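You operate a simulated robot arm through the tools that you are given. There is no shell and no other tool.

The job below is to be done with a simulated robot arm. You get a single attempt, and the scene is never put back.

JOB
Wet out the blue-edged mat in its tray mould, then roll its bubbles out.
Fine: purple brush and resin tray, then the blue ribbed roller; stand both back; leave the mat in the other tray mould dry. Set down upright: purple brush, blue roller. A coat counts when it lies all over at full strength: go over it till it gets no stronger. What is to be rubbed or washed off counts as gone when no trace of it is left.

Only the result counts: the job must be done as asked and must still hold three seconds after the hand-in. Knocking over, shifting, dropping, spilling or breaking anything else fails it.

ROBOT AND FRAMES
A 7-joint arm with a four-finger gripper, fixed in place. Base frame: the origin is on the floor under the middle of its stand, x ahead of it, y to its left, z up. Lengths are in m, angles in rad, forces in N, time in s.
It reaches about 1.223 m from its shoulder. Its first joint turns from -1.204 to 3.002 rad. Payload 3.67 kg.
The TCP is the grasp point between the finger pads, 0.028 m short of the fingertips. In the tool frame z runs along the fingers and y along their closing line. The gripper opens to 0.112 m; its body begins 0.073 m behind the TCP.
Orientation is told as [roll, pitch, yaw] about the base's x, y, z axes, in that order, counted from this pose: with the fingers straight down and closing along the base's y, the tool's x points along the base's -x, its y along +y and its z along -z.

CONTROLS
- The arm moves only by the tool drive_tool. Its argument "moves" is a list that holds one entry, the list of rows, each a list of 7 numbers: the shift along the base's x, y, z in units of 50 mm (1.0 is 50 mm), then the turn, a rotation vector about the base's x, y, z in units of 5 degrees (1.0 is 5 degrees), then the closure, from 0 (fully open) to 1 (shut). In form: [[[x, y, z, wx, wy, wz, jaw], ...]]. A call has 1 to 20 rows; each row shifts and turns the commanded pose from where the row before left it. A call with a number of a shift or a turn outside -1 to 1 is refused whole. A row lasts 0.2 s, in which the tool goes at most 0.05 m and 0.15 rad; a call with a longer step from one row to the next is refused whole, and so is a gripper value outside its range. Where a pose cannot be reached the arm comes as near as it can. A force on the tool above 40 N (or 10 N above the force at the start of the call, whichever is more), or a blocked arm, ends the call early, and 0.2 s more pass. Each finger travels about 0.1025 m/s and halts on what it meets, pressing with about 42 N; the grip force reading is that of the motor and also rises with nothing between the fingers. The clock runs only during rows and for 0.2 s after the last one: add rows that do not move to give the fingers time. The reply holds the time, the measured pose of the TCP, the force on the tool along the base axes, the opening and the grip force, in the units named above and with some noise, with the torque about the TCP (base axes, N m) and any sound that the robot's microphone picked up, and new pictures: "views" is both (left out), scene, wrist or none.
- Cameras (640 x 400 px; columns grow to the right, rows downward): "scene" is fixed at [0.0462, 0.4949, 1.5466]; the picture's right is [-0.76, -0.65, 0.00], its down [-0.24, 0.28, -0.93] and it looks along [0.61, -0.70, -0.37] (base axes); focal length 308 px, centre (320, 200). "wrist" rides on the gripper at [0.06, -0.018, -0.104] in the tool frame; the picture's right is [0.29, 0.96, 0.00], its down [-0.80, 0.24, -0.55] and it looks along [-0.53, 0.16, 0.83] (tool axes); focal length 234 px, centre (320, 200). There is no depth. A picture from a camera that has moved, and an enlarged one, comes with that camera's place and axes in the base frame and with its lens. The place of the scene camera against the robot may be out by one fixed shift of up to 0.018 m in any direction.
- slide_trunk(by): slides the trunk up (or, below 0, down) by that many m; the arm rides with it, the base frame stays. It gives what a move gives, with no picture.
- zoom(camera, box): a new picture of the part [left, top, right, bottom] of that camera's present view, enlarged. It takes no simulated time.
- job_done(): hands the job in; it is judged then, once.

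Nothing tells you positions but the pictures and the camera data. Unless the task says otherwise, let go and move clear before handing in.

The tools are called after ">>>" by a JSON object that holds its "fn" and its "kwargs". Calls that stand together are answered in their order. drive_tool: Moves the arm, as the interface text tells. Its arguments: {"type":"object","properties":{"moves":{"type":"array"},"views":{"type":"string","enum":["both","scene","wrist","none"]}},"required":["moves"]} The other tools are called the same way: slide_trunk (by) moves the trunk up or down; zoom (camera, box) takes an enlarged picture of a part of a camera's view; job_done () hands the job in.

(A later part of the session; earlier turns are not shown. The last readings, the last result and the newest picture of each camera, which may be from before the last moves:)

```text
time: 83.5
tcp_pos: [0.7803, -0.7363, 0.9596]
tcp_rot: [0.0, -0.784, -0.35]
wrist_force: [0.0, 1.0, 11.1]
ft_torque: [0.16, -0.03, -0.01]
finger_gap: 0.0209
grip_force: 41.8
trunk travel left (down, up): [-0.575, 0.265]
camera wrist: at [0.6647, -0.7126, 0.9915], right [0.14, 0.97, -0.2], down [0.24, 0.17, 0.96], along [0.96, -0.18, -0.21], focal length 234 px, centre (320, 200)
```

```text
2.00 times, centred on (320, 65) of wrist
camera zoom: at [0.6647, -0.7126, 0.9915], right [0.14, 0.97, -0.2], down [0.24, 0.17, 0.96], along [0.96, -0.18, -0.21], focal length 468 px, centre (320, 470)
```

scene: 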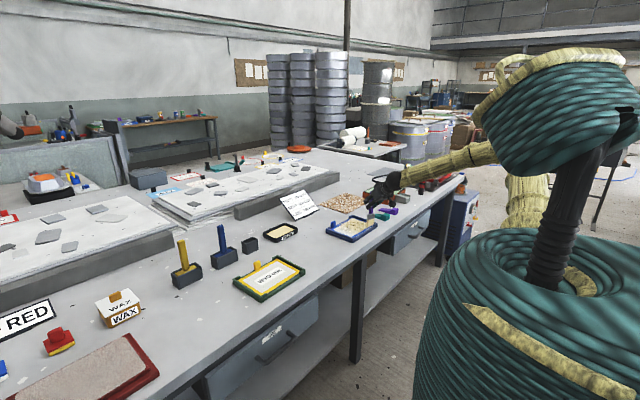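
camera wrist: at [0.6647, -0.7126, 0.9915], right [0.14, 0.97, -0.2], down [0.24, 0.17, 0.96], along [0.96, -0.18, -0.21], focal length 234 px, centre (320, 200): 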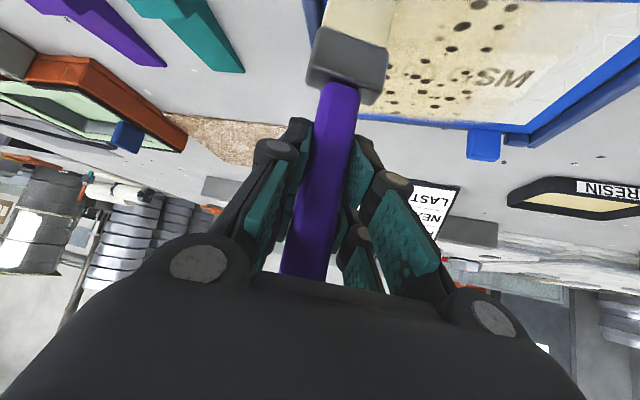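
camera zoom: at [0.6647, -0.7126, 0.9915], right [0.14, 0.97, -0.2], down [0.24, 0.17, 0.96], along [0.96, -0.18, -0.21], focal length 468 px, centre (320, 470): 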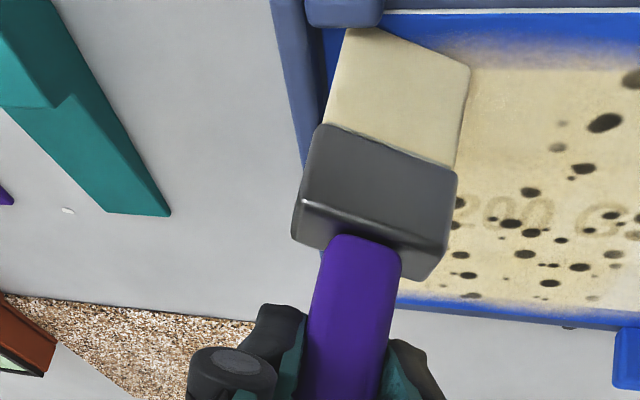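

The rail lane is coating well. I'll run it forward again, then shift inward one lane and come back.

>>> {"fn": "drive_tool", "kwargs": {"moves": [[[0, 0, 0.012, 0, 0, 0, 1.0], [0.31, 0, 0, 0, 0, 0, 1.0], [0.31, 0, 0, 0, 0, 0, 1.0], [0.31, 0, 0, 0, 0, 0, 1.0], [0.31, 0, 0, 0, 0, 0, 1.0], [0.31, 0, 0, 0, 0, 0, 1.0], [0.31, 0, 0, 0, 0, 0, 1.0], [0.31, 0, 0, 0, 0, 0, 1.0], [0, 0.28, 0, 0, 0, 0, 1.0], [0, 0.28, 0, 0, 0, 0, 1.0], [0.1, 0, 0, 0, 0, 0, 1.0], [-0.3, 0, 0, 0, 0, 0, 1.0], [-0.3, 0, 0, 0, 0, 0, 1.0], [-0.3, 0, 0, 0, 0, 0, 1.0], [-0.3, 0, 0, 0, 0, 0, 1.0], [-0.3, 0, 0, 0, 0, 0, 1.0], [-0.3, 0, 0, 0, 0, 0, 1.0], [-0.3, 0, 0, 0, 0, 0, 1.0], [-0.3, 0, 0, 0, 0, 0, 1.0], [0, 0, 0, 0, 0, 0, 1.0]]]}}

>>> {"fn": "zoom", "kwargs": {"camera": "scene", "box": [320, 190, 390, 250]}}

>>> {"fn": "zoom", "kwargs": {"camera": "wrist", "box": [160, 0, 480, 130]}}

```text
time: 87.8
tcp_pos: [0.7721, -0.7082, 0.9606]
tcp_rot: [-0.002, -0.787, -0.349]
wrist_force: [0.2, 0.2, 17.5]
ft_torque: [0.16, 0.04, -0.01]
finger_gap: 0.0211
grip_force: 42.1
trunk travel left (down, up): [-0.575, 0.265]
camera wrist: at [0.6578, -0.6839, 0.9911], right [0.14, 0.97, -0.2], down [0.24, 0.17, 0.96], along [0.96, -0.18, -0.21], focal length 234 px, centre (320, 200)
```

scene: 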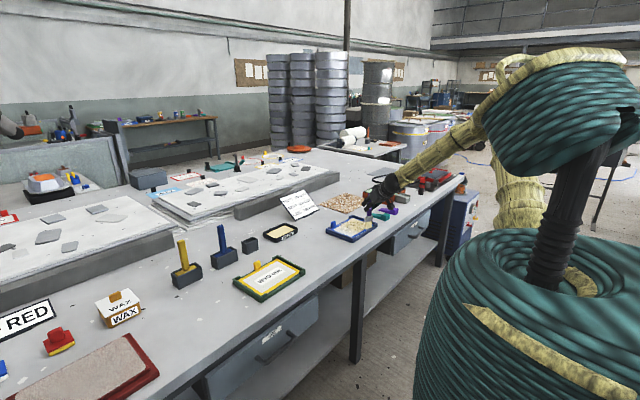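
wrist: 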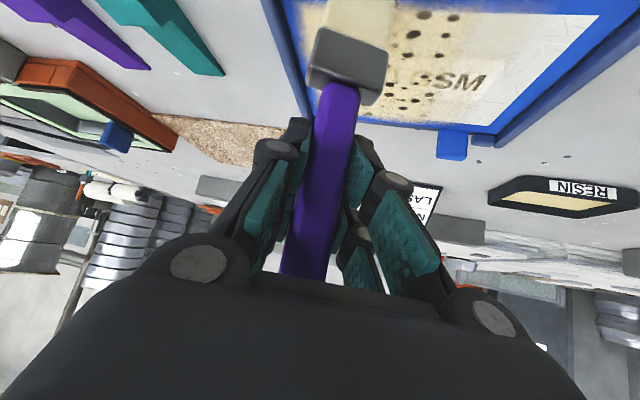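

```text
6.67 times, centred on (355, 220) of scene
camera zoom: at [0.0462, 0.4949, 1.5466], right [-0.76, -0.65, 0.0], down [-0.24, 0.28, -0.93], along [0.61, -0.7, -0.37], focal length 2054 px, centre (87, 67)
```

zoom: 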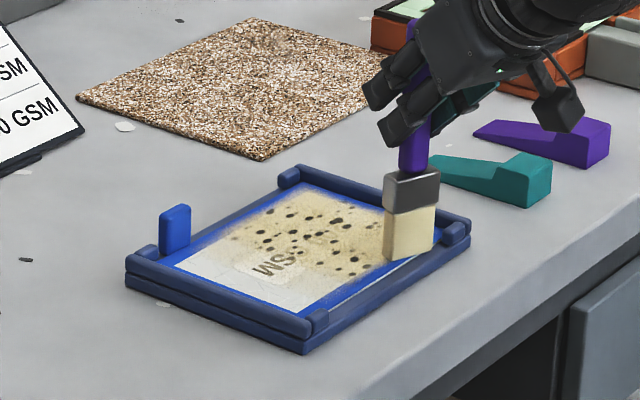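

```text
2.00 times, centred on (320, 65) of wrist
camera zoom: at [0.6578, -0.6839, 0.9911], right [0.14, 0.97, -0.2], down [0.24, 0.17, 0.96], along [0.96, -0.18, -0.21], focal length 468 px, centre (320, 470)
```

zoom: 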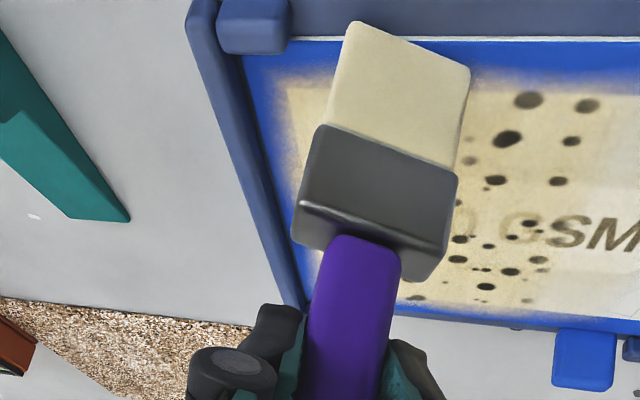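

The coat is building, but a thin strip near the rail and the near edge is still thin. The bristles are paling, so I'll lift and reload.

>>> {"fn": "drive_tool", "kwargs": {"moves": [[[0, 0, 0.5, 0, 0, 0, 1.0], [0, 0, 0.8, 0, 0, 0, 1.0], [0, 0, 0.4, 0, 0, 0, 1.0], [0.64, 0.705, 0, 0, 0, 0, 1.0], [0.64, 0.705, 0, 0, 0, 0, 1.0], [0.64, 0.705, 0, 0, 0, 0, 1.0], [0.64, 0.705, 0, 0, 0, 0, 1.0], [0.64, 0.705, 0, 0, 0, 0, 1.0], [0.64, 0.705, 0, 0, 0, 0, 1.0], [0.64, 0.705, 0, 0, 0, 0, 1.0], [0.64, 0.705, 0, 0, 0, 0, 1.0], [0.64, 0.705, 0, 0, 0, 0, 1.0], [0, 0, 0, 0, 0, 0, 1.0], [0, 0, 0, 0, 0, 0, 1.0]]]}}

>>> {"fn": "zoom", "kwargs": {"camera": "scene", "box": [240, 180, 320, 260]}}

>>> {"fn": "zoom", "kwargs": {"camera": "scene", "box": [325, 205, 380, 245]}}

```text
time: 90.8
tcp_pos: [1.0675, -0.3908, 1.0449]
tcp_rot: [-0.001, -0.783, -0.348]
wrist_force: [1.2, -0.6, 0.0]
ft_torque: [-0.02, 0.0, 0.01]
finger_gap: 0.021
grip_force: 41.6
trunk travel left (down, up): [-0.575, 0.265]
camera wrist: at [0.951, -0.3657, 1.0752], right [0.14, 0.97, -0.2], down [0.24, 0.17, 0.96], along [0.96, -0.18, -0.21], focal length 234 px, centre (320, 200)
```

scene: 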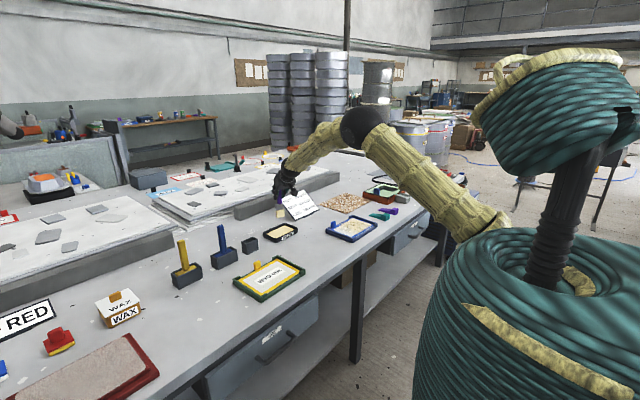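
wrist: 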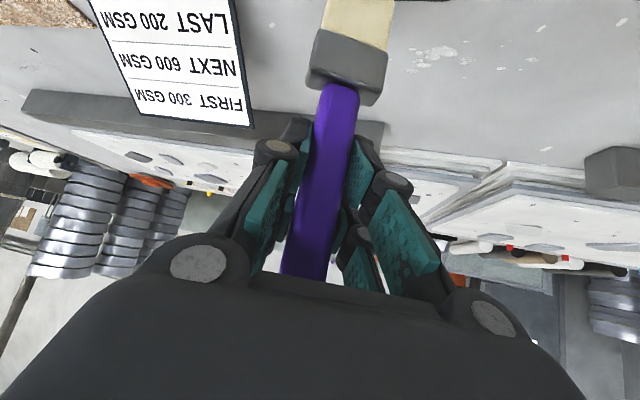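

```text
5.00 times, centred on (280, 220) of scene
camera zoom: at [0.0462, 0.4949, 1.5466], right [-0.76, -0.65, 0.0], down [-0.24, 0.28, -0.93], along [0.61, -0.7, -0.37], focal length 1541 px, centre (520, 100)
```

zoom: 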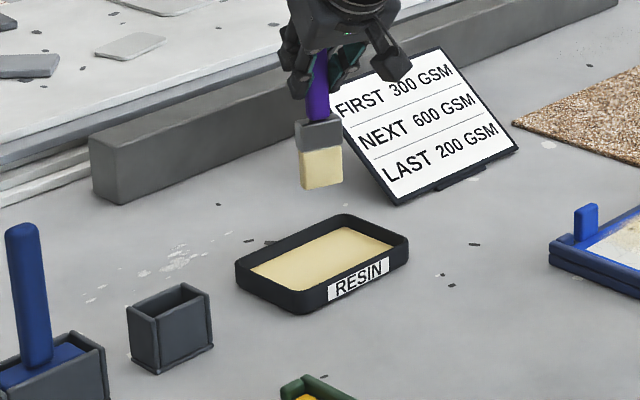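

```text
10.00 times, centred on (352, 225) of scene
camera zoom: at [0.0462, 0.4949, 1.5466], right [-0.76, -0.65, 0.0], down [-0.24, 0.28, -0.93], along [0.61, -0.7, -0.37], focal length 3082 px, centre (-5, -50)
```

zoom: 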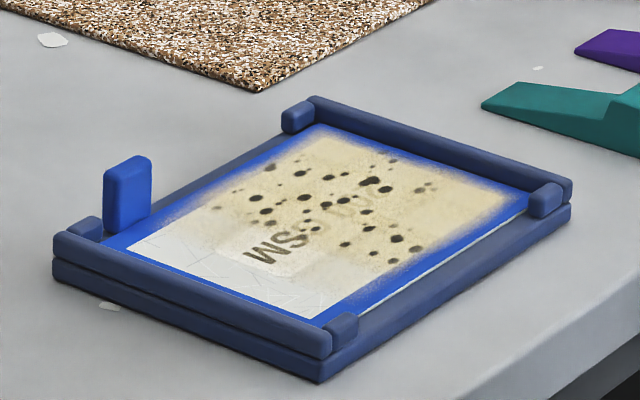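

The whole -y half is nearly covered, and the bubbles are clearly visible. Dipping for another load.

>>> {"fn": "drive_tool", "kwargs": {"moves": [[[-0.05, -0.03, -0.5, 0, 0, 0, 1.0], [0, 0, -0.5, 0, 0, 0, 1.0], [0, 0, -0.5, 0, 0, 0, 1.0], [0, 0, -0.18, 0, 0, 0, 1.0], [0, 0, -0.06, 0, 0, 0, 1.0], [0, 0, 0, 0, 0, 0, 1.0], [0, 0, 0, 0, 0, 0, 1.0]]], "views": "none"}}

```text
time: 92.3
tcp_pos: [1.0623, -0.3903, 0.9609]
tcp_rot: [0.0, -0.785, -0.349]
wrist_force: [0.9, 0.3, 0.2]
ft_torque: [0.03, 0.0, -0.02]
finger_gap: 0.0209
grip_force: 41.9
trunk travel left (down, up): [-0.575, 0.265]
```

>>> {"fn": "drive_tool", "kwargs": {"moves": [[[0, 0, -0.06, 0, 0, 0, 1.0], [0, 0, 0, 0, 0, 0, 1.0]]], "views": "none"}}

>>> {"fn": "drive_tool", "kwargs": {"moves": [[[0, 0, -0.03, 0, 0, 0, 1.0], [0, 0, 0, 0, 0, 0, 1.0]]], "views": "none"}}

```text
time: 93.0
tcp_pos: [1.0624, -0.3918, 0.9569]
tcp_rot: [0.0, -0.787, -0.349]
wrist_force: [1.4, -0.8, 6.4]
ft_torque: [-0.1, -0.09, 0.04]
finger_gap: 0.0211
grip_force: 41.9
trunk travel left (down, up): [-0.575, 0.265]
```

```text
time: 93.5
tcp_pos: [1.0624, -0.3905, 0.9573]
tcp_rot: [0.0, -0.787, -0.35]
wrist_force: [5.2, -1.2, 14.3]
ft_torque: [-0.14, -0.61, 0.02]
finger_gap: 0.0211
grip_force: 42.0
trunk travel left (down, up): [-0.575, 0.265]
```

Loaded. Next I'll turn the yaw back to 0 and go to the still-dry +y part of the mat.

>>> {"fn": "drive_tool", "kwargs": {"moves": [[[0, 0, 0.3, 0, 0, 0, 1.0], [0, 0, 0.7, 0, 0, 0, 1.0], [0, 0, 0.7, 0, 0, 0, 1.0], [-0.68, -0.5475, 0, 0, 0, 1, 1.0], [-0.68, -0.5475, 0, 0, 0, 1, 1.0], [-0.68, -0.5475, 0, 0, 0, 1, 1.0], [-0.68, -0.5475, 0, 0, 0, 1, 1.0], [-0.68, -0.5475, 0, 0, 0, 0, 1.0], [-0.68, -0.5475, 0, 0, 0, 0, 1.0], [-0.68, -0.5475, 0, 0, 0, 0, 1.0], [-0.68, -0.5475, 0, 0, 0, 0, 1.0], [0, 0, 0, 0, 0, 0, 1.0], [0, 0, 0, 0, 0, 0, 1.0]]]}}

>>> {"fn": "zoom", "kwargs": {"camera": "scene", "box": [320, 180, 390, 250]}}

>>> {"fn": "zoom", "kwargs": {"camera": "wrist", "box": [160, 0, 480, 130]}}

```text
time: 96.3
tcp_pos: [0.7907, -0.6132, 1.0397]
tcp_rot: [0.002, -0.787, 0.0]
wrist_force: [-0.6, 0.6, -0.2]
ft_torque: [0.01, -0.01, 0.0]
finger_gap: 0.0211
grip_force: 42.3
trunk travel left (down, up): [-0.575, 0.265]
camera wrist: at [0.6744, -0.6307, 1.0698], right [-0.2, 0.96, -0.2], down [0.17, 0.24, 0.96], along [0.96, 0.16, -0.21], focal length 234 px, centre (320, 200)
```

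scene: 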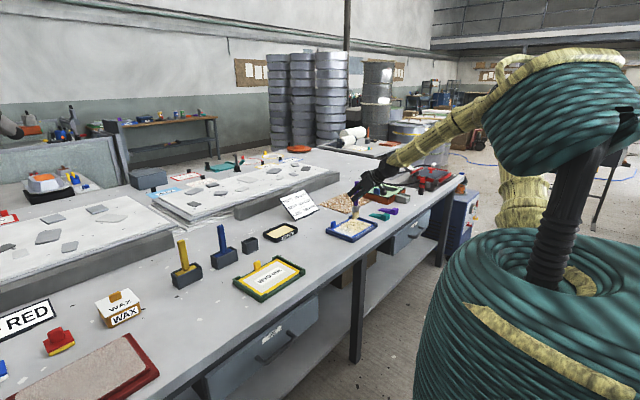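
wrist: 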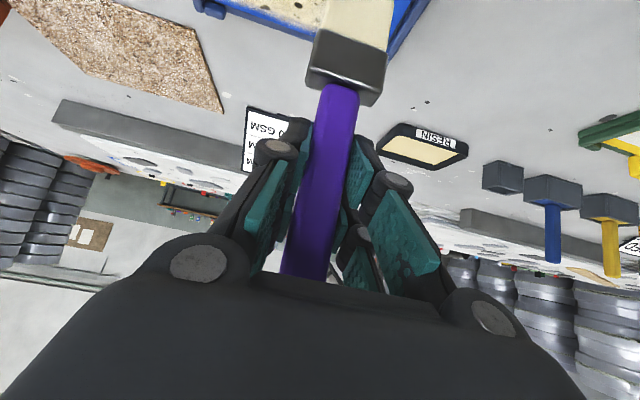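

```text
5.71 times, centred on (355, 215) of scene
camera zoom: at [0.0462, 0.4949, 1.5466], right [-0.76, -0.65, 0.0], down [-0.24, 0.28, -0.93], along [0.61, -0.7, -0.37], focal length 1761 px, centre (120, 114)
```

zoom: 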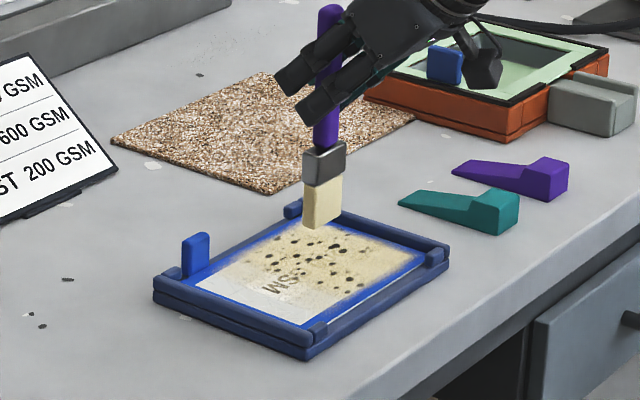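

```text
2.00 times, centred on (320, 65) of wrist
camera zoom: at [0.6744, -0.6307, 1.0698], right [-0.2, 0.96, -0.2], down [0.17, 0.24, 0.96], along [0.96, 0.16, -0.21], focal length 468 px, centre (320, 470)
```

zoom: 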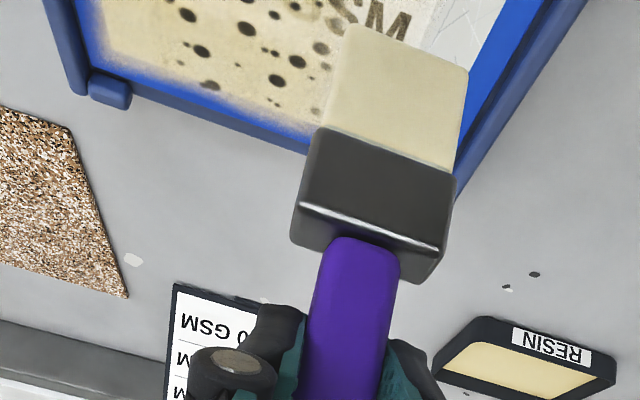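

Aligned over the dry part. Descending to contact.

>>> {"fn": "drive_tool", "kwargs": {"moves": [[[0, 0, -0.5, 0, 0, 0, 1.0], [0, 0, -0.5, 0, 0, 0, 1.0], [0, 0, -0.4, 0, 0, 0, 1.0], [0, 0, -0.08, 0, 0, 0, 1.0], [0, 0, -0.04, 0, 0, 0, 1.0], [0, 0, 0, 0, 0, 0, 1.0]]], "views": "none"}}

>>> {"fn": "drive_tool", "kwargs": {"moves": [[[0, 0, -0.05, 0, 0, 0, 1.0], [0, 0, 0, 0, 0, 0, 1.0]]], "views": "none"}}

>>> {"fn": "drive_tool", "kwargs": {"moves": [[[0, 0, -0.04, 0, 0, 0, 1.0], [0, 0, 0, 0, 0, 0, 1.0]]], "views": "none"}}

```text
time: 97.8
tcp_pos: [0.7892, -0.6121, 0.9629]
tcp_rot: [0.002, -0.784, 0.0]
wrist_force: [-0.8, 0.6, -1.2]
ft_torque: [0.02, 0.02, -0.03]
finger_gap: 0.0213
grip_force: 41.8
trunk travel left (down, up): [-0.575, 0.265]
```

```text
time: 98.3
tcp_pos: [0.7907, -0.6106, 0.9617]
tcp_rot: [0.0, -0.784, -0.001]
wrist_force: [1.4, 0.1, 2.2]
ft_torque: [0.0, -0.06, 0.0]
finger_gap: 0.021
grip_force: 41.9
trunk travel left (down, up): [-0.575, 0.265]
```

```text
time: 99.0
tcp_pos: [0.7881, -0.61, 0.9613]
tcp_rot: [-0.002, -0.789, 0.002]
wrist_force: [3.8, -2.2, 13.7]
ft_torque: [-0.2, -0.37, 0.01]
finger_gap: 0.0208
grip_force: 42.7
trunk travel left (down, up): [-0.575, 0.265]
```

Contact made. Stroking the y = -0.611 lane forward and back.

>>> {"fn": "drive_tool", "kwargs": {"moves": [[[0, 0, 0.012, 0, 0, 0, 1.0], [0.3, 0, 0, 0, 0, 0, 1.0], [0.3, 0, 0, 0, 0, 0, 1.0], [0.3, 0, 0, 0, 0, 0, 1.0], [0.3, 0, 0, 0, 0, 0, 1.0], [0.3, 0, 0, 0, 0, 0, 1.0], [0.3, 0, 0, 0, 0, 0, 1.0], [0.3, 0, 0, 0, 0, 0, 1.0], [-0.3, 0, 0, 0, 0, 0, 1.0], [-0.3, 0, 0, 0, 0, 0, 1.0], [-0.3, 0, 0, 0, 0, 0, 1.0], [-0.3, 0, 0, 0, 0, 0, 1.0], [-0.3, 0, 0, 0, 0, 0, 1.0], [-0.3, 0, 0, 0, 0, 0, 1.0], [-0.3, 0, 0, 0, 0, 0, 1.0], [-0.3, 0, 0, 0, 0, 0, 1.0]]]}}

>>> {"fn": "zoom", "kwargs": {"camera": "scene", "box": [320, 190, 390, 250]}}

>>> {"fn": "zoom", "kwargs": {"camera": "wrist", "box": [160, 0, 480, 130]}}

```text
time: 102.3
tcp_pos: [0.771, -0.6108, 0.9599]
tcp_rot: [-0.002, -0.785, 0.002]
wrist_force: [2.6, -0.1, 25.8]
ft_torque: [0.03, -0.32, 0.01]
finger_gap: 0.0207
grip_force: 42.1
trunk travel left (down, up): [-0.575, 0.265]
camera wrist: at [0.656, -0.6276, 0.9903], right [-0.2, 0.96, -0.2], down [0.17, 0.24, 0.96], along [0.96, 0.16, -0.21], focal length 234 px, centre (320, 200)
```

scene: 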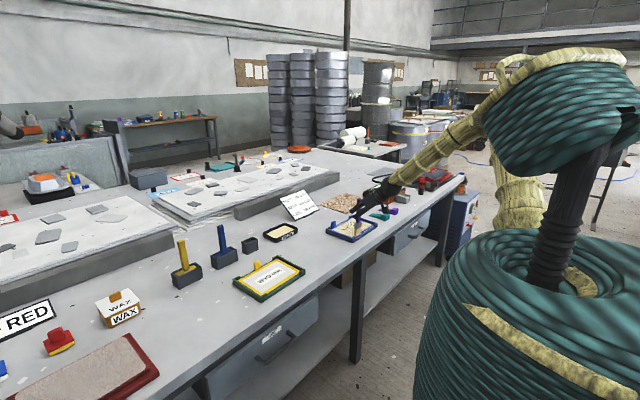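
wrist: 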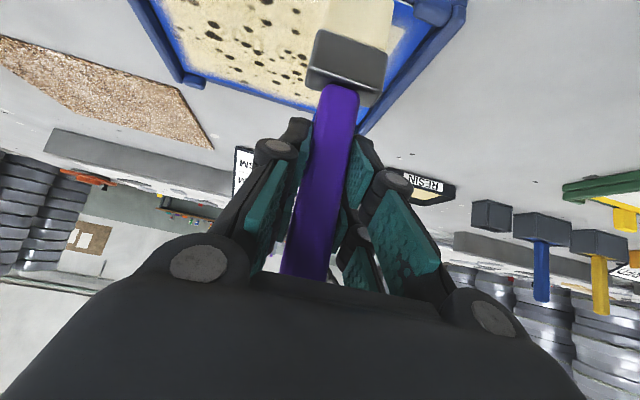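

```text
6.67 times, centred on (355, 220) of scene
camera zoom: at [0.0462, 0.4949, 1.5466], right [-0.76, -0.65, 0.0], down [-0.24, 0.28, -0.93], along [0.61, -0.7, -0.37], focal length 2054 px, centre (87, 67)
```

zoom: 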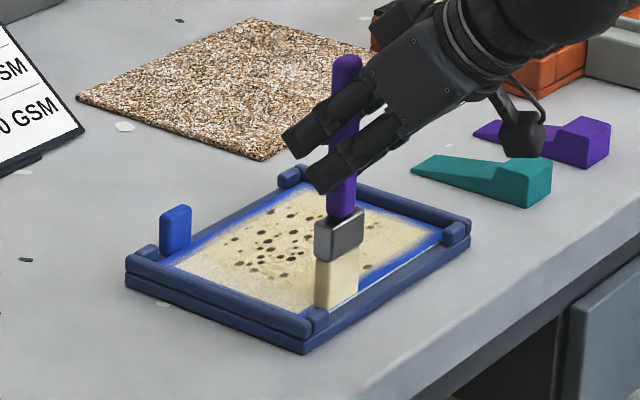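

```text
2.00 times, centred on (320, 65) of wrist
camera zoom: at [0.656, -0.6276, 0.9903], right [-0.2, 0.96, -0.2], down [0.17, 0.24, 0.96], along [0.96, 0.16, -0.21], focal length 468 px, centre (320, 470)
```

zoom: 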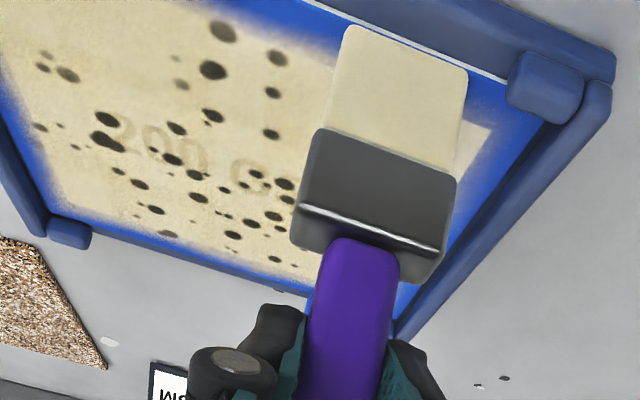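

Nearly all of the white area is now coated. Pressure crept up, so I'll ease off 1.5 mm and do the outer +y lane.

>>> {"fn": "drive_tool", "kwargs": {"moves": [[[0.15, 0, 0.03, 0, 0, 0, 1.0], [0.15, 0.3, 0, 0, 0, 0, 1.0], [0, 0.32, 0, 0, 0, 0, 1.0], [0, 0, 0, 0, 0, 0, 1.0]]]}}

>>> {"fn": "zoom", "kwargs": {"camera": "wrist", "box": [160, 0, 480, 130]}}

```text
time: 103.3
tcp_pos: [0.7892, -0.579, 0.9609]
tcp_rot: [0.002, -0.785, -0.001]
wrist_force: [-1.5, -1.3, 6.8]
ft_torque: [-0.14, 0.22, 0.02]
finger_gap: 0.0212
grip_force: 42.2
trunk travel left (down, up): [-0.575, 0.265]
camera wrist: at [0.6732, -0.5973, 0.9908], right [-0.2, 0.96, -0.2], down [0.17, 0.24, 0.96], along [0.96, 0.16, -0.21], focal length 234 px, centre (320, 200)
```

scene: 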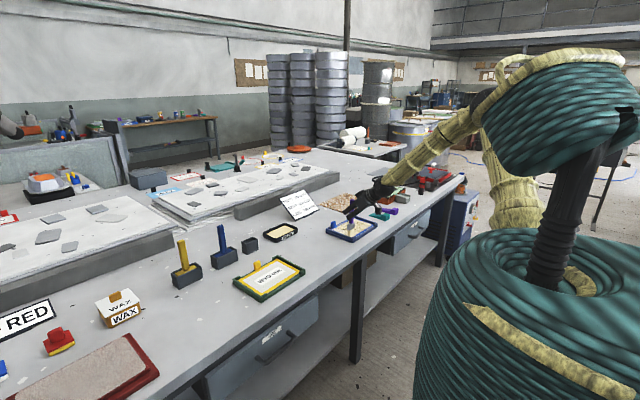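
wrist: 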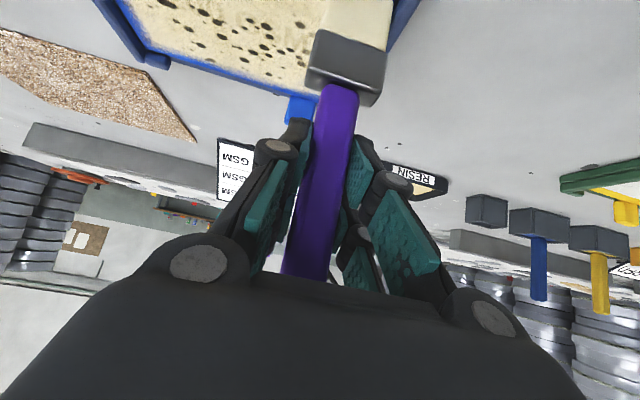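

```text
2.00 times, centred on (320, 65) of wrist
camera zoom: at [0.6732, -0.5973, 0.9908], right [-0.2, 0.96, -0.2], down [0.17, 0.24, 0.96], along [0.96, 0.16, -0.21], focal length 468 px, centre (320, 470)
```

zoom: 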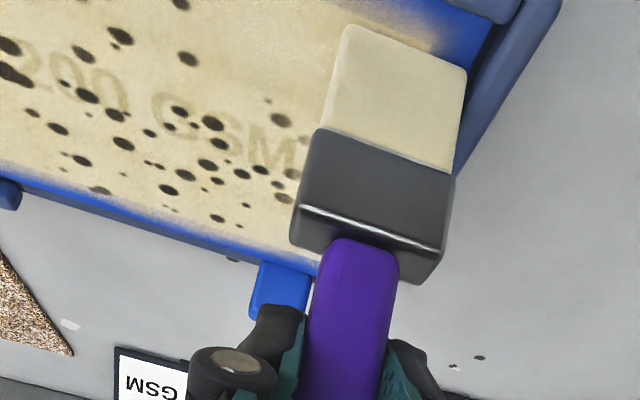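

The brush sits right alongside the +y rail. Stroking this lane forward (stopping short of the tab) and back.

>>> {"fn": "drive_tool", "kwargs": {"moves": [[[0.295, 0, 0, 0, 0, 0, 1.0], [0.295, 0, 0, 0, 0, 0, 1.0], [0.295, 0, 0, 0, 0, 0, 1.0], [0.295, 0, 0, 0, 0, 0, 1.0], [0.295, 0, 0, 0, 0, 0, 1.0], [0.295, 0, 0, 0, 0, 0, 1.0], [0.295, 0, 0, 0, 0, 0, 1.0], [-0.3, 0, 0, 0, 0, 0, 1.0], [-0.3, 0, 0, 0, 0, 0, 1.0], [-0.3, 0, 0, 0, 0, 0, 1.0], [-0.3, 0, 0, 0, 0, 0, 1.0], [-0.3, 0, 0, 0, 0, 0, 1.0], [-0.3, 0, 0, 0, 0, 0, 1.0], [-0.3, 0, 0, 0, 0, 0, 1.0], [-0.2, 0, 0, 0, 0, 0, 1.0]]]}}

>>> {"fn": "zoom", "kwargs": {"camera": "wrist", "box": [160, 0, 480, 130]}}

>>> {"fn": "zoom", "kwargs": {"camera": "scene", "box": [325, 200, 380, 245]}}

```text
time: 106.5
tcp_pos: [0.7778, -0.5805, 0.9592]
tcp_rot: [0.002, -0.784, -0.001]
wrist_force: [-0.6, 0.3, 1.6]
ft_torque: [0.01, 0.11, 0.01]
finger_gap: 0.021
grip_force: 41.9
trunk travel left (down, up): [-0.575, 0.265]
camera wrist: at [0.6619, -0.5976, 0.9909], right [-0.2, 0.96, -0.2], down [0.17, 0.24, 0.96], along [0.96, 0.16, -0.21], focal length 234 px, centre (320, 200)
```

scene: 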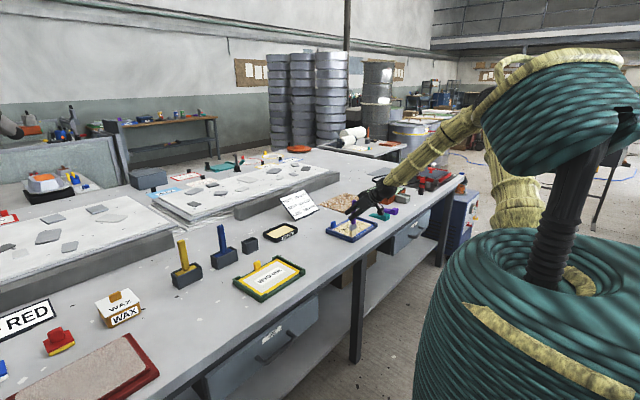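
wrist: 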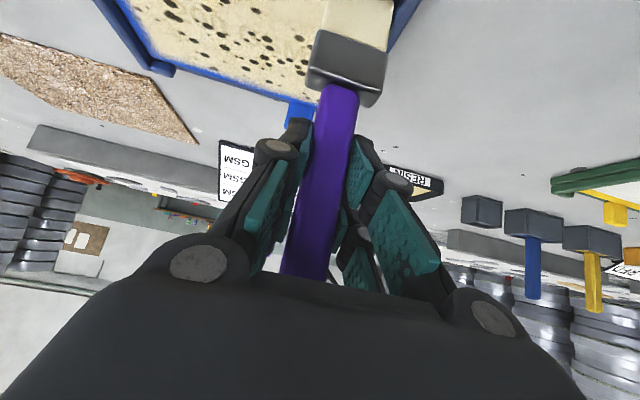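

```text
2.00 times, centred on (320, 65) of wrist
camera zoom: at [0.6619, -0.5976, 0.9909], right [-0.2, 0.96, -0.2], down [0.17, 0.24, 0.96], along [0.96, 0.16, -0.21], focal length 468 px, centre (320, 470)
```

zoom: 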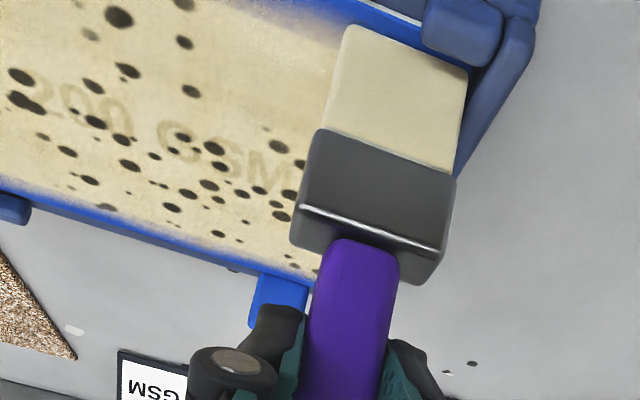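

```text
8.89 times, centred on (352, 222) of scene
camera zoom: at [0.0462, 0.4949, 1.5466], right [-0.76, -0.65, 0.0], down [-0.24, 0.28, -0.93], along [0.61, -0.7, -0.37], focal length 2739 px, centre (31, 0)
```

zoom: 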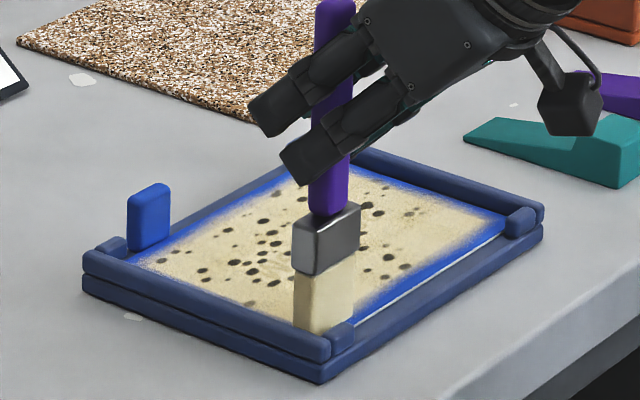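

The white area is fully coated; the blue border along the near and far edges is still thin. I'll run the brush sideways along the near edge, between the corner stops, to cover the border.

>>> {"fn": "drive_tool", "kwargs": {"moves": [[[0.12, -0.1, -0.014, 0, 0, 0, 1.0], [0, -0.36, 0, 0, 0, 0, 1.0], [-0.2, 0, 0, 0, 0, 0, 1.0], [-0.18, 0, 0, 0, 0, 0, 1.0], [0, -0.25, 0, 0, 0, 0, 1.0], [0, -0.25, 0, 0, 0, 0, 1.0], [0, -0.25, 0, 0, 0, 0, 1.0], [0, -0.25, 0, 0, 0, 0, 1.0], [0, -0.25, 0, 0, 0, 0, 1.0], [0, -0.25, 0, 0, 0, 0, 1.0], [0, -0.25, 0, 0, 0, 0, 1.0], [0, -0.25, 0, 0, 0, 0, 1.0], [0, 0, 0, 0, 0, 0, 1.0]]]}}

>>> {"fn": "zoom", "kwargs": {"camera": "wrist", "box": [160, 0, 480, 130]}}

>>> {"fn": "zoom", "kwargs": {"camera": "scene", "box": [325, 200, 380, 245]}}

```text
time: 109.3
tcp_pos: [0.7662, -0.7024, 0.9596]
tcp_rot: [0.002, -0.787, 0.0]
wrist_force: [0.5, -0.8, 0.0]
ft_torque: [0.0, -0.02, 0.03]
finger_gap: 0.0212
grip_force: 41.5
trunk travel left (down, up): [-0.575, 0.265]
camera wrist: at [0.6499, -0.7205, 0.991], right [-0.2, 0.96, -0.2], down [0.17, 0.24, 0.96], along [0.96, 0.16, -0.21], focal length 234 px, centre (320, 200)
```

scene: 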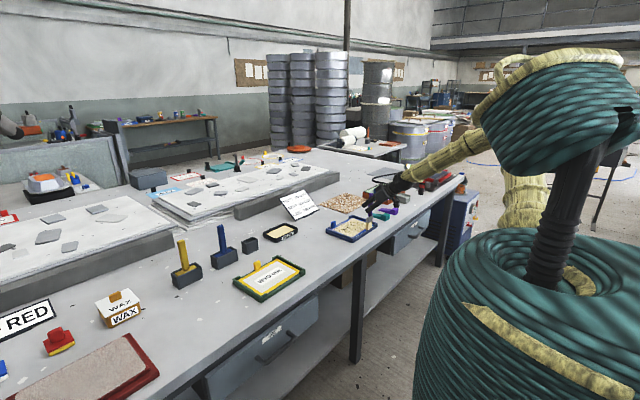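
wrist: 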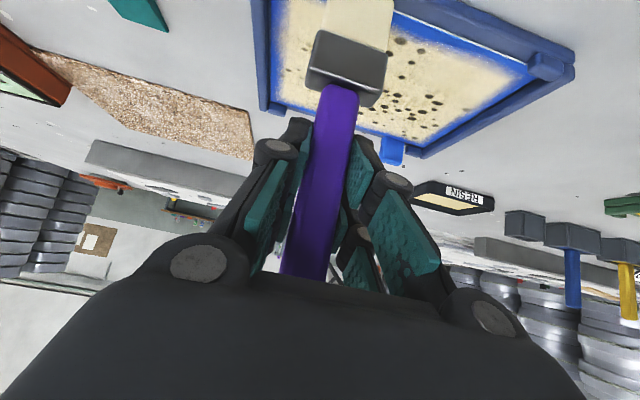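

```text
2.00 times, centred on (320, 65) of wrist
camera zoom: at [0.6499, -0.7205, 0.991], right [-0.2, 0.96, -0.2], down [0.17, 0.24, 0.96], along [0.96, 0.16, -0.21], focal length 468 px, centre (320, 470)
```

zoom: 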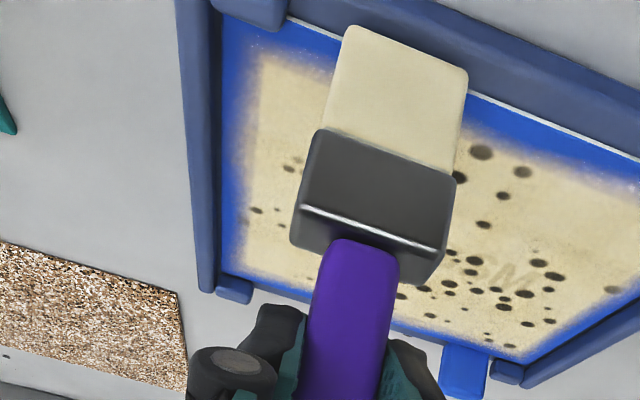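

```text
8.89 times, centred on (352, 222) of scene
camera zoom: at [0.0462, 0.4949, 1.5466], right [-0.76, -0.65, 0.0], down [-0.24, 0.28, -0.93], along [0.61, -0.7, -0.37], focal length 2739 px, centre (31, 0)
```

zoom: 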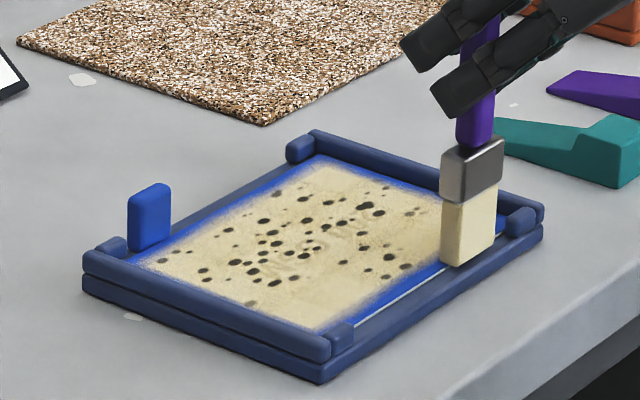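

That pass may not have touched (force about 0). I'll lower until contact here and see whether the blue border takes the coat.

>>> {"fn": "drive_tool", "kwargs": {"moves": [[[0, 0, -0.04, 0, 0, 0, 1.0], [0, 0, 0, 0, 0, 0, 1.0]]], "views": "none"}}

>>> {"fn": "drive_tool", "kwargs": {"moves": [[[0, 0, -0.03, 0, 0, 0, 1.0], [0, 0, 0, 0, 0, 0, 1.0]]], "views": "none"}}

```text
time: 110.0
tcp_pos: [0.7666, -0.7038, 0.9601]
tcp_rot: [-0.001, -0.788, -0.001]
wrist_force: [1.2, -0.5, 9.6]
ft_torque: [-0.05, -0.12, -0.02]
finger_gap: 0.0207
grip_force: 42.0
trunk travel left (down, up): [-0.575, 0.265]
```

```text
time: 110.5
tcp_pos: [0.7647, -0.7025, 0.9596]
tcp_rot: [-0.002, -0.788, 0.002]
wrist_force: [3.4, -3.2, 20.1]
ft_torque: [-0.31, -0.48, -0.01]
finger_gap: 0.021
grip_force: 42.2
trunk travel left (down, up): [-0.575, 0.265]
```

Now in contact. I'll ease slightly and run along the near edge toward +y.

>>> {"fn": "drive_tool", "kwargs": {"moves": [[[0, 0, 0.02, 0, 0, 0, 1.0], [0, 0.25, 0, 0, 0, 0, 1.0], [0, 0.25, 0, 0, 0, 0, 1.0], [0, 0.25, 0, 0, 0, 0, 1.0], [0, 0.25, 0, 0, 0, 0, 1.0], [0, 0.25, 0, 0, 0, 0, 1.0], [0, 0.25, 0, 0, 0, 0, 1.0], [0, 0.25, 0, 0, 0, 0, 1.0], [0, 0.25, 0, 0, 0, 0, 1.0], [0, 0, 0, 0, 0, 0, 1.0]]]}}

>>> {"fn": "zoom", "kwargs": {"camera": "wrist", "box": [160, 0, 480, 130]}}

>>> {"fn": "zoom", "kwargs": {"camera": "scene", "box": [325, 200, 380, 245]}}

```text
time: 112.8
tcp_pos: [0.7629, -0.6004, 0.9587]
tcp_rot: [0.0, -0.787, 0.0]
wrist_force: [-0.2, -5.9, 23.0]
ft_torque: [-0.46, -0.01, 0.03]
finger_gap: 0.0208
grip_force: 41.3
trunk travel left (down, up): [-0.575, 0.265]
camera wrist: at [0.6465, -0.6171, 0.9897], right [-0.2, 0.96, -0.2], down [0.17, 0.24, 0.96], along [0.96, 0.16, -0.21], focal length 234 px, centre (320, 200)
```

scene: 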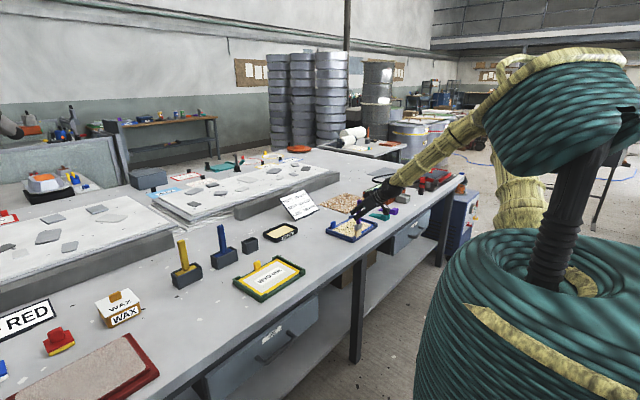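
wrist: 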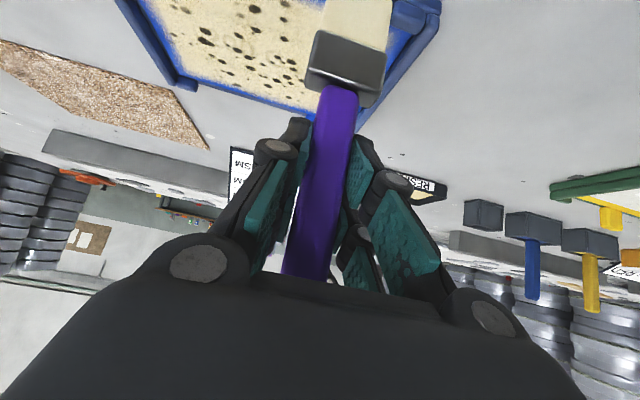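

```text
2.00 times, centred on (320, 65) of wrist
camera zoom: at [0.6465, -0.6171, 0.9897], right [-0.2, 0.96, -0.2], down [0.17, 0.24, 0.96], along [0.96, 0.16, -0.21], focal length 468 px, centre (320, 470)
```

zoom: 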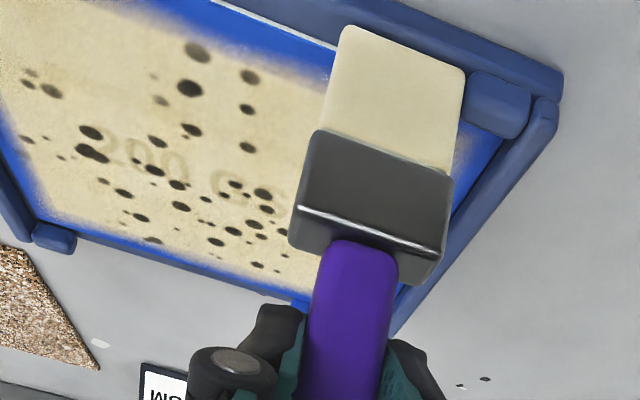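

```text
8.89 times, centred on (352, 222) of scene
camera zoom: at [0.0462, 0.4949, 1.5466], right [-0.76, -0.65, 0.0], down [-0.24, 0.28, -0.93], along [0.61, -0.7, -0.37], focal length 2739 px, centre (31, 0)
```

zoom: 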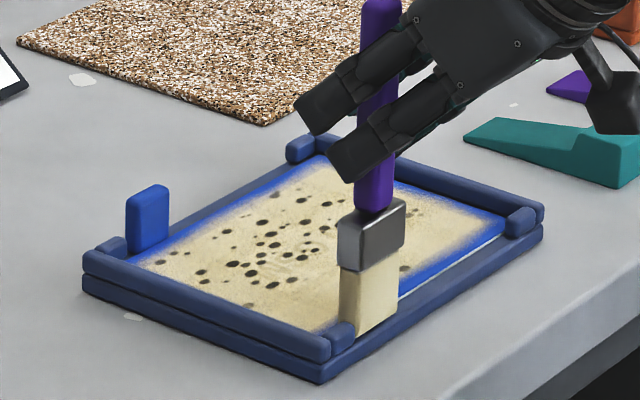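

The border stays blue even under contact, so the coat zone evidently ends just inside it, and the interior is what counts. I felt a light side touch near a corner stop, so I'll back off, lift, and reload for a second full pass.

>>> {"fn": "drive_tool", "kwargs": {"moves": [[[0.1, -0.12, 0.04, 0, 0, 0, 1.0], [0, 0, 0.7, 0, 0, 0, 1.0], [0, 0, 0.9, 0, 0, 0, 1.0], [0.73, 0.535, 0, 0, 0, 0, 1.0], [0.73, 0.535, 0, 0, 0, 0, 1.0], [0.73, 0.535, 0, 0, 0, 0, 1.0], [0.73, 0.535, 0, 0, 0, 0, 1.0], [0.73, 0.535, 0, 0, 0, 0, 1.0], [0.73, 0.535, 0, 0, 0, 0, 1.0], [0.73, 0.535, 0, 0, 0, 0, 1.0], [0.73, 0.535, 0, 0, 0, 0, 1.0], [0, 0, 0, 0, 0, 0, 1.0], [0, 0, 0, 0, 0, 0, 1.0]]]}}

>>> {"fn": "zoom", "kwargs": {"camera": "scene", "box": [325, 205, 380, 245]}}

>>> {"fn": "zoom", "kwargs": {"camera": "scene", "box": [240, 180, 320, 260]}}

```text
time: 115.5
tcp_pos: [1.0614, -0.3935, 1.0361]
tcp_rot: [0.0, -0.782, 0.0]
wrist_force: [-0.5, -0.2, -1.1]
ft_torque: [0.0, 0.01, -0.04]
finger_gap: 0.0207
grip_force: 41.5
trunk travel left (down, up): [-0.575, 0.265]
camera wrist: at [0.9448, -0.4108, 1.0665], right [-0.2, 0.96, -0.2], down [0.17, 0.24, 0.96], along [0.96, 0.16, -0.21], focal length 234 px, centre (320, 200)
```

scene: 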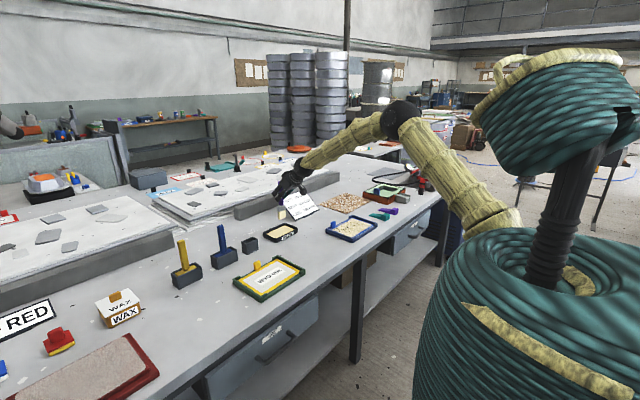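
wrist: 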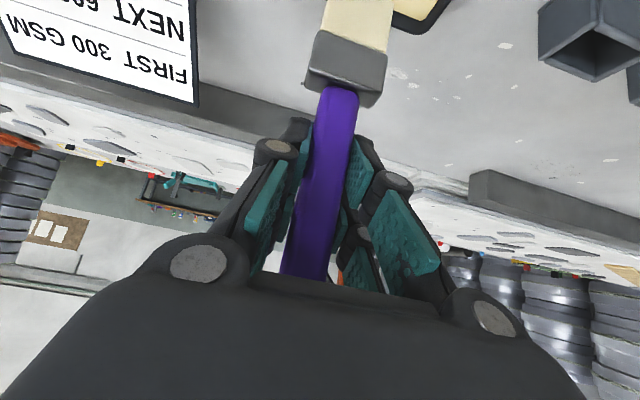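

```text
10.00 times, centred on (352, 225) of scene
camera zoom: at [0.0462, 0.4949, 1.5466], right [-0.76, -0.65, 0.0], down [-0.24, 0.28, -0.93], along [0.61, -0.7, -0.37], focal length 3082 px, centre (-5, -50)
```

zoom: 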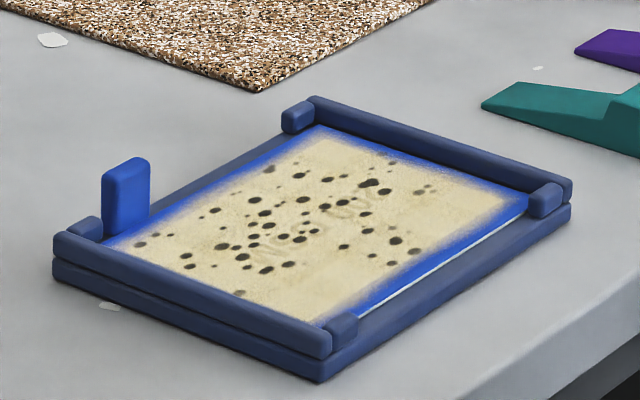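

```text
5.00 times, centred on (280, 220) of scene
camera zoom: at [0.0462, 0.4949, 1.5466], right [-0.76, -0.65, 0.0], down [-0.24, 0.28, -0.93], along [0.61, -0.7, -0.37], focal length 1541 px, centre (520, 100)
```

zoom: 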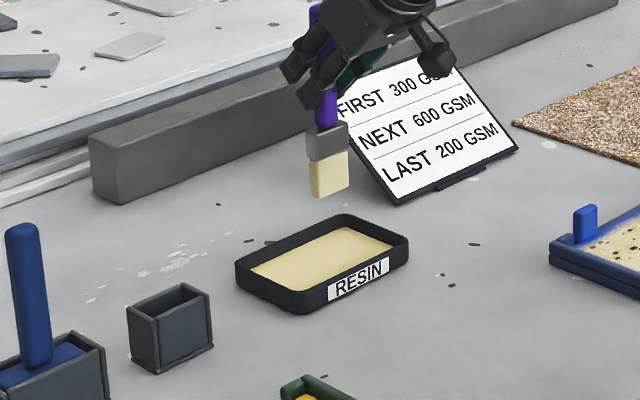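

The interior is now uniformly coated and the mat hasn't moved. I'll reload for the second full pass to reach full strength.

>>> {"fn": "drive_tool", "kwargs": {"moves": [[[0.03, 0.03, -0.5, 0, 0, 0, 1.0], [0, 0, -0.5, 0, 0, 0, 1.0], [0, 0, -0.4, 0, 0, 0, 1.0], [0, 0, -0.12, 0, 0, 0, 1.0], [0, 0, -0.04, 0, 0, 0, 1.0], [0, 0, 0, 0, 0, 0, 1.0]]], "views": "none"}}

>>> {"fn": "drive_tool", "kwargs": {"moves": [[[0, 0, -0.04, 0, 0, 0, 1.0], [0, 0, 0, 0, 0, 0, 1.0]]], "views": "none"}}

>>> {"fn": "drive_tool", "kwargs": {"moves": [[[0, 0, -0.03, 0, 0, 0, 1.0], [0, 0, 0, 0, 0, 0, 1.0]]], "views": "none"}}

```text
time: 117.0
tcp_pos: [1.0615, -0.3947, 0.9607]
tcp_rot: [0.0, -0.785, 0.0]
wrist_force: [0.1, 0.2, -0.6]
ft_torque: [-0.02, -0.02, 0.02]
finger_gap: 0.0211
grip_force: 42.2
trunk travel left (down, up): [-0.575, 0.265]
```

```text
time: 117.5
tcp_pos: [1.0621, -0.3934, 0.9573]
tcp_rot: [-0.001, -0.785, 0.0]
wrist_force: [0.5, 0.4, -0.5]
ft_torque: [-0.01, -0.01, 0.0]
finger_gap: 0.0211
grip_force: 42.2
trunk travel left (down, up): [-0.575, 0.265]
```

```text
time: 118.2
tcp_pos: [1.0631, -0.3943, 0.957]
tcp_rot: [0.0, -0.786, 0.0]
wrist_force: [1.1, 0.2, -0.8]
ft_torque: [-0.02, 0.0, 0.01]
finger_gap: 0.021
grip_force: 42.2
trunk travel left (down, up): [-0.575, 0.265]
```

>>> {"fn": "drive_tool", "kwargs": {"moves": [[[0, 0, -0.04, 0, 0, 0, 1.0], [0, 0, 0, 0, 0, 0, 1.0]]], "views": "none"}}

>>> {"fn": "drive_tool", "kwargs": {"moves": [[[0, 0, -0.03, 0, 0, 0, 1.0], [0, 0, 0, 0, 0, 0, 1.0], [0, 0, 0, 0, 0, 0, 1.0]]], "views": "none"}}

```text
time: 118.8
tcp_pos: [1.0637, -0.3927, 0.9567]
tcp_rot: [-0.002, -0.788, -0.001]
wrist_force: [1.4, -0.8, 3.8]
ft_torque: [-0.11, -0.05, 0.02]
finger_gap: 0.0211
grip_force: 41.9
trunk travel left (down, up): [-0.575, 0.265]
```

```text
time: 119.5
tcp_pos: [1.0627, -0.3936, 0.9569]
tcp_rot: [0.001, -0.788, 0.0]
wrist_force: [0.1, -4.1, 12.7]
ft_torque: [-0.29, -0.14, 0.0]
finger_gap: 0.021
grip_force: 42.1
trunk travel left (down, up): [-0.575, 0.265]
```

Loaded. Moving to the +y lane start for the second pass.

>>> {"fn": "drive_tool", "kwargs": {"moves": [[[0, 0, 0.3, 0, 0, 0, 1.0], [0, 0, 0.7, 0, 0, 0, 1.0], [0, 0, 0.6, 0, 0, 0, 1.0], [-0.695, -0.4725, 0, 0, 0, 0, 1.0], [-0.695, -0.4725, 0, 0, 0, 0, 1.0], [-0.695, -0.4725, 0, 0, 0, 0, 1.0], [-0.695, -0.4725, 0, 0, 0, 0, 1.0], [-0.695, -0.4725, 0, 0, 0, 0, 1.0], [-0.695, -0.4725, 0, 0, 0, 0, 1.0], [-0.695, -0.4725, 0, 0, 0, 0, 1.0], [-0.695, -0.4725, 0, 0, 0, 0, 1.0], [0, 0, -0.5, 0, 0, 0, 1.0], [0, 0, -0.5, 0, 0, 0, 1.0], [0, 0, -0.25, 0, 0, 0, 1.0], [0, 0, 0, 0, 0, 0, 1.0], [0, 0, 0, 0, 0, 0, 1.0]]]}}

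>>> {"fn": "zoom", "kwargs": {"camera": "wrist", "box": [160, 0, 480, 130]}}

```text
time: 123.0
tcp_pos: [0.7857, -0.5809, 0.9722]
tcp_rot: [0.003, -0.785, 0.0]
wrist_force: [-0.3, -0.7, 0.3]
ft_torque: [0.01, 0.01, 0.0]
finger_gap: 0.0206
grip_force: 41.6
trunk travel left (down, up): [-0.575, 0.265]
camera wrist: at [0.6695, -0.5987, 1.0029], right [-0.2, 0.96, -0.2], down [0.17, 0.24, 0.96], along [0.96, 0.16, -0.21], focal length 234 px, centre (320, 200)
```

scene: 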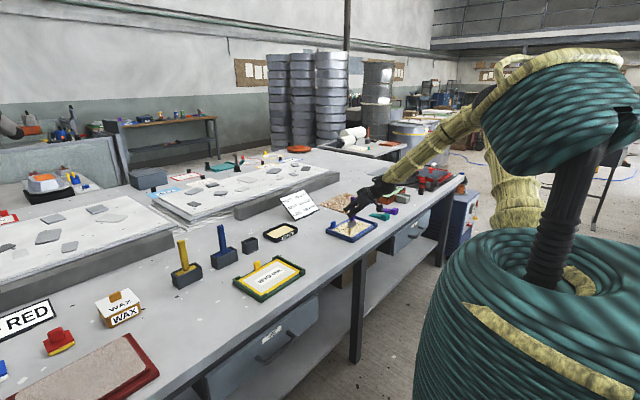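
wrist: 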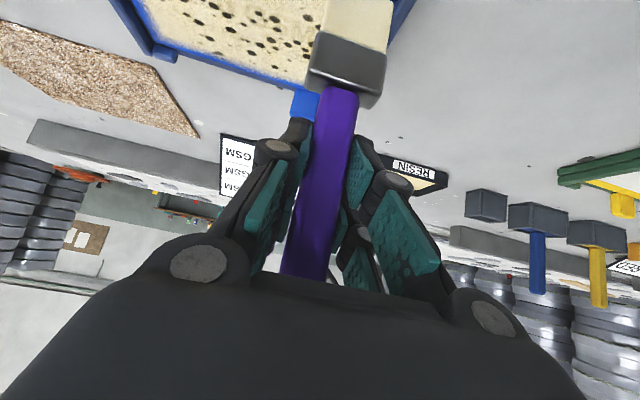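

```text
2.00 times, centred on (320, 65) of wrist
camera zoom: at [0.6695, -0.5987, 1.0029], right [-0.2, 0.96, -0.2], down [0.17, 0.24, 0.96], along [0.96, 0.16, -0.21], focal length 468 px, centre (320, 470)
```

zoom: 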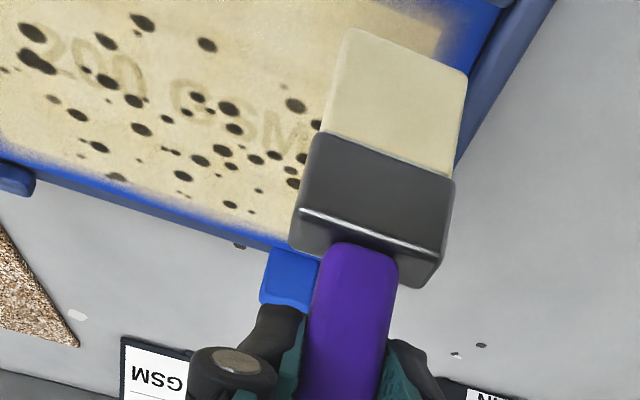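

>>> {"fn": "drive_tool", "kwargs": {"moves": [[[0, 0, -0.12, 0, 0, 0, 1.0], [0, 0, -0.06, 0, 0, 0, 1.0], [0, 0, 0, 0, 0, 0, 1.0]]], "views": "none"}}

>>> {"fn": "drive_tool", "kwargs": {"moves": [[[0, 0, -0.05, 0, 0, 0, 1.0], [0, 0, 0, 0, 0, 0, 1.0]]], "views": "none"}}

>>> {"fn": "drive_tool", "kwargs": {"moves": [[[0, 0, -0.03, 0, 0, 0, 1.0], [0, 0, 0, 0, 0, 0, 1.0]]], "views": "none"}}

```text
time: 123.8
tcp_pos: [0.7849, -0.5812, 0.9639]
tcp_rot: [0.001, -0.785, -0.001]
wrist_force: [0.0, 0.4, -0.6]
ft_torque: [0.01, 0.03, 0.02]
finger_gap: 0.0209
grip_force: 41.6
trunk travel left (down, up): [-0.575, 0.265]
```

```text
time: 124.3
tcp_pos: [0.7847, -0.5815, 0.9594]
tcp_rot: [0.001, -0.786, 0.0]
wrist_force: [-1.0, -0.4, -1.1]
ft_torque: [-0.01, 0.02, -0.03]
finger_gap: 0.0212
grip_force: 42.4
trunk travel left (down, up): [-0.575, 0.265]
```

```text
time: 125.0
tcp_pos: [0.7855, -0.5809, 0.9585]
tcp_rot: [0.0, -0.785, 0.001]
wrist_force: [0.0, -1.0, 0.9]
ft_torque: [0.01, -0.07, -0.05]
finger_gap: 0.021
grip_force: 41.6
trunk travel left (down, up): [-0.575, 0.265]
```

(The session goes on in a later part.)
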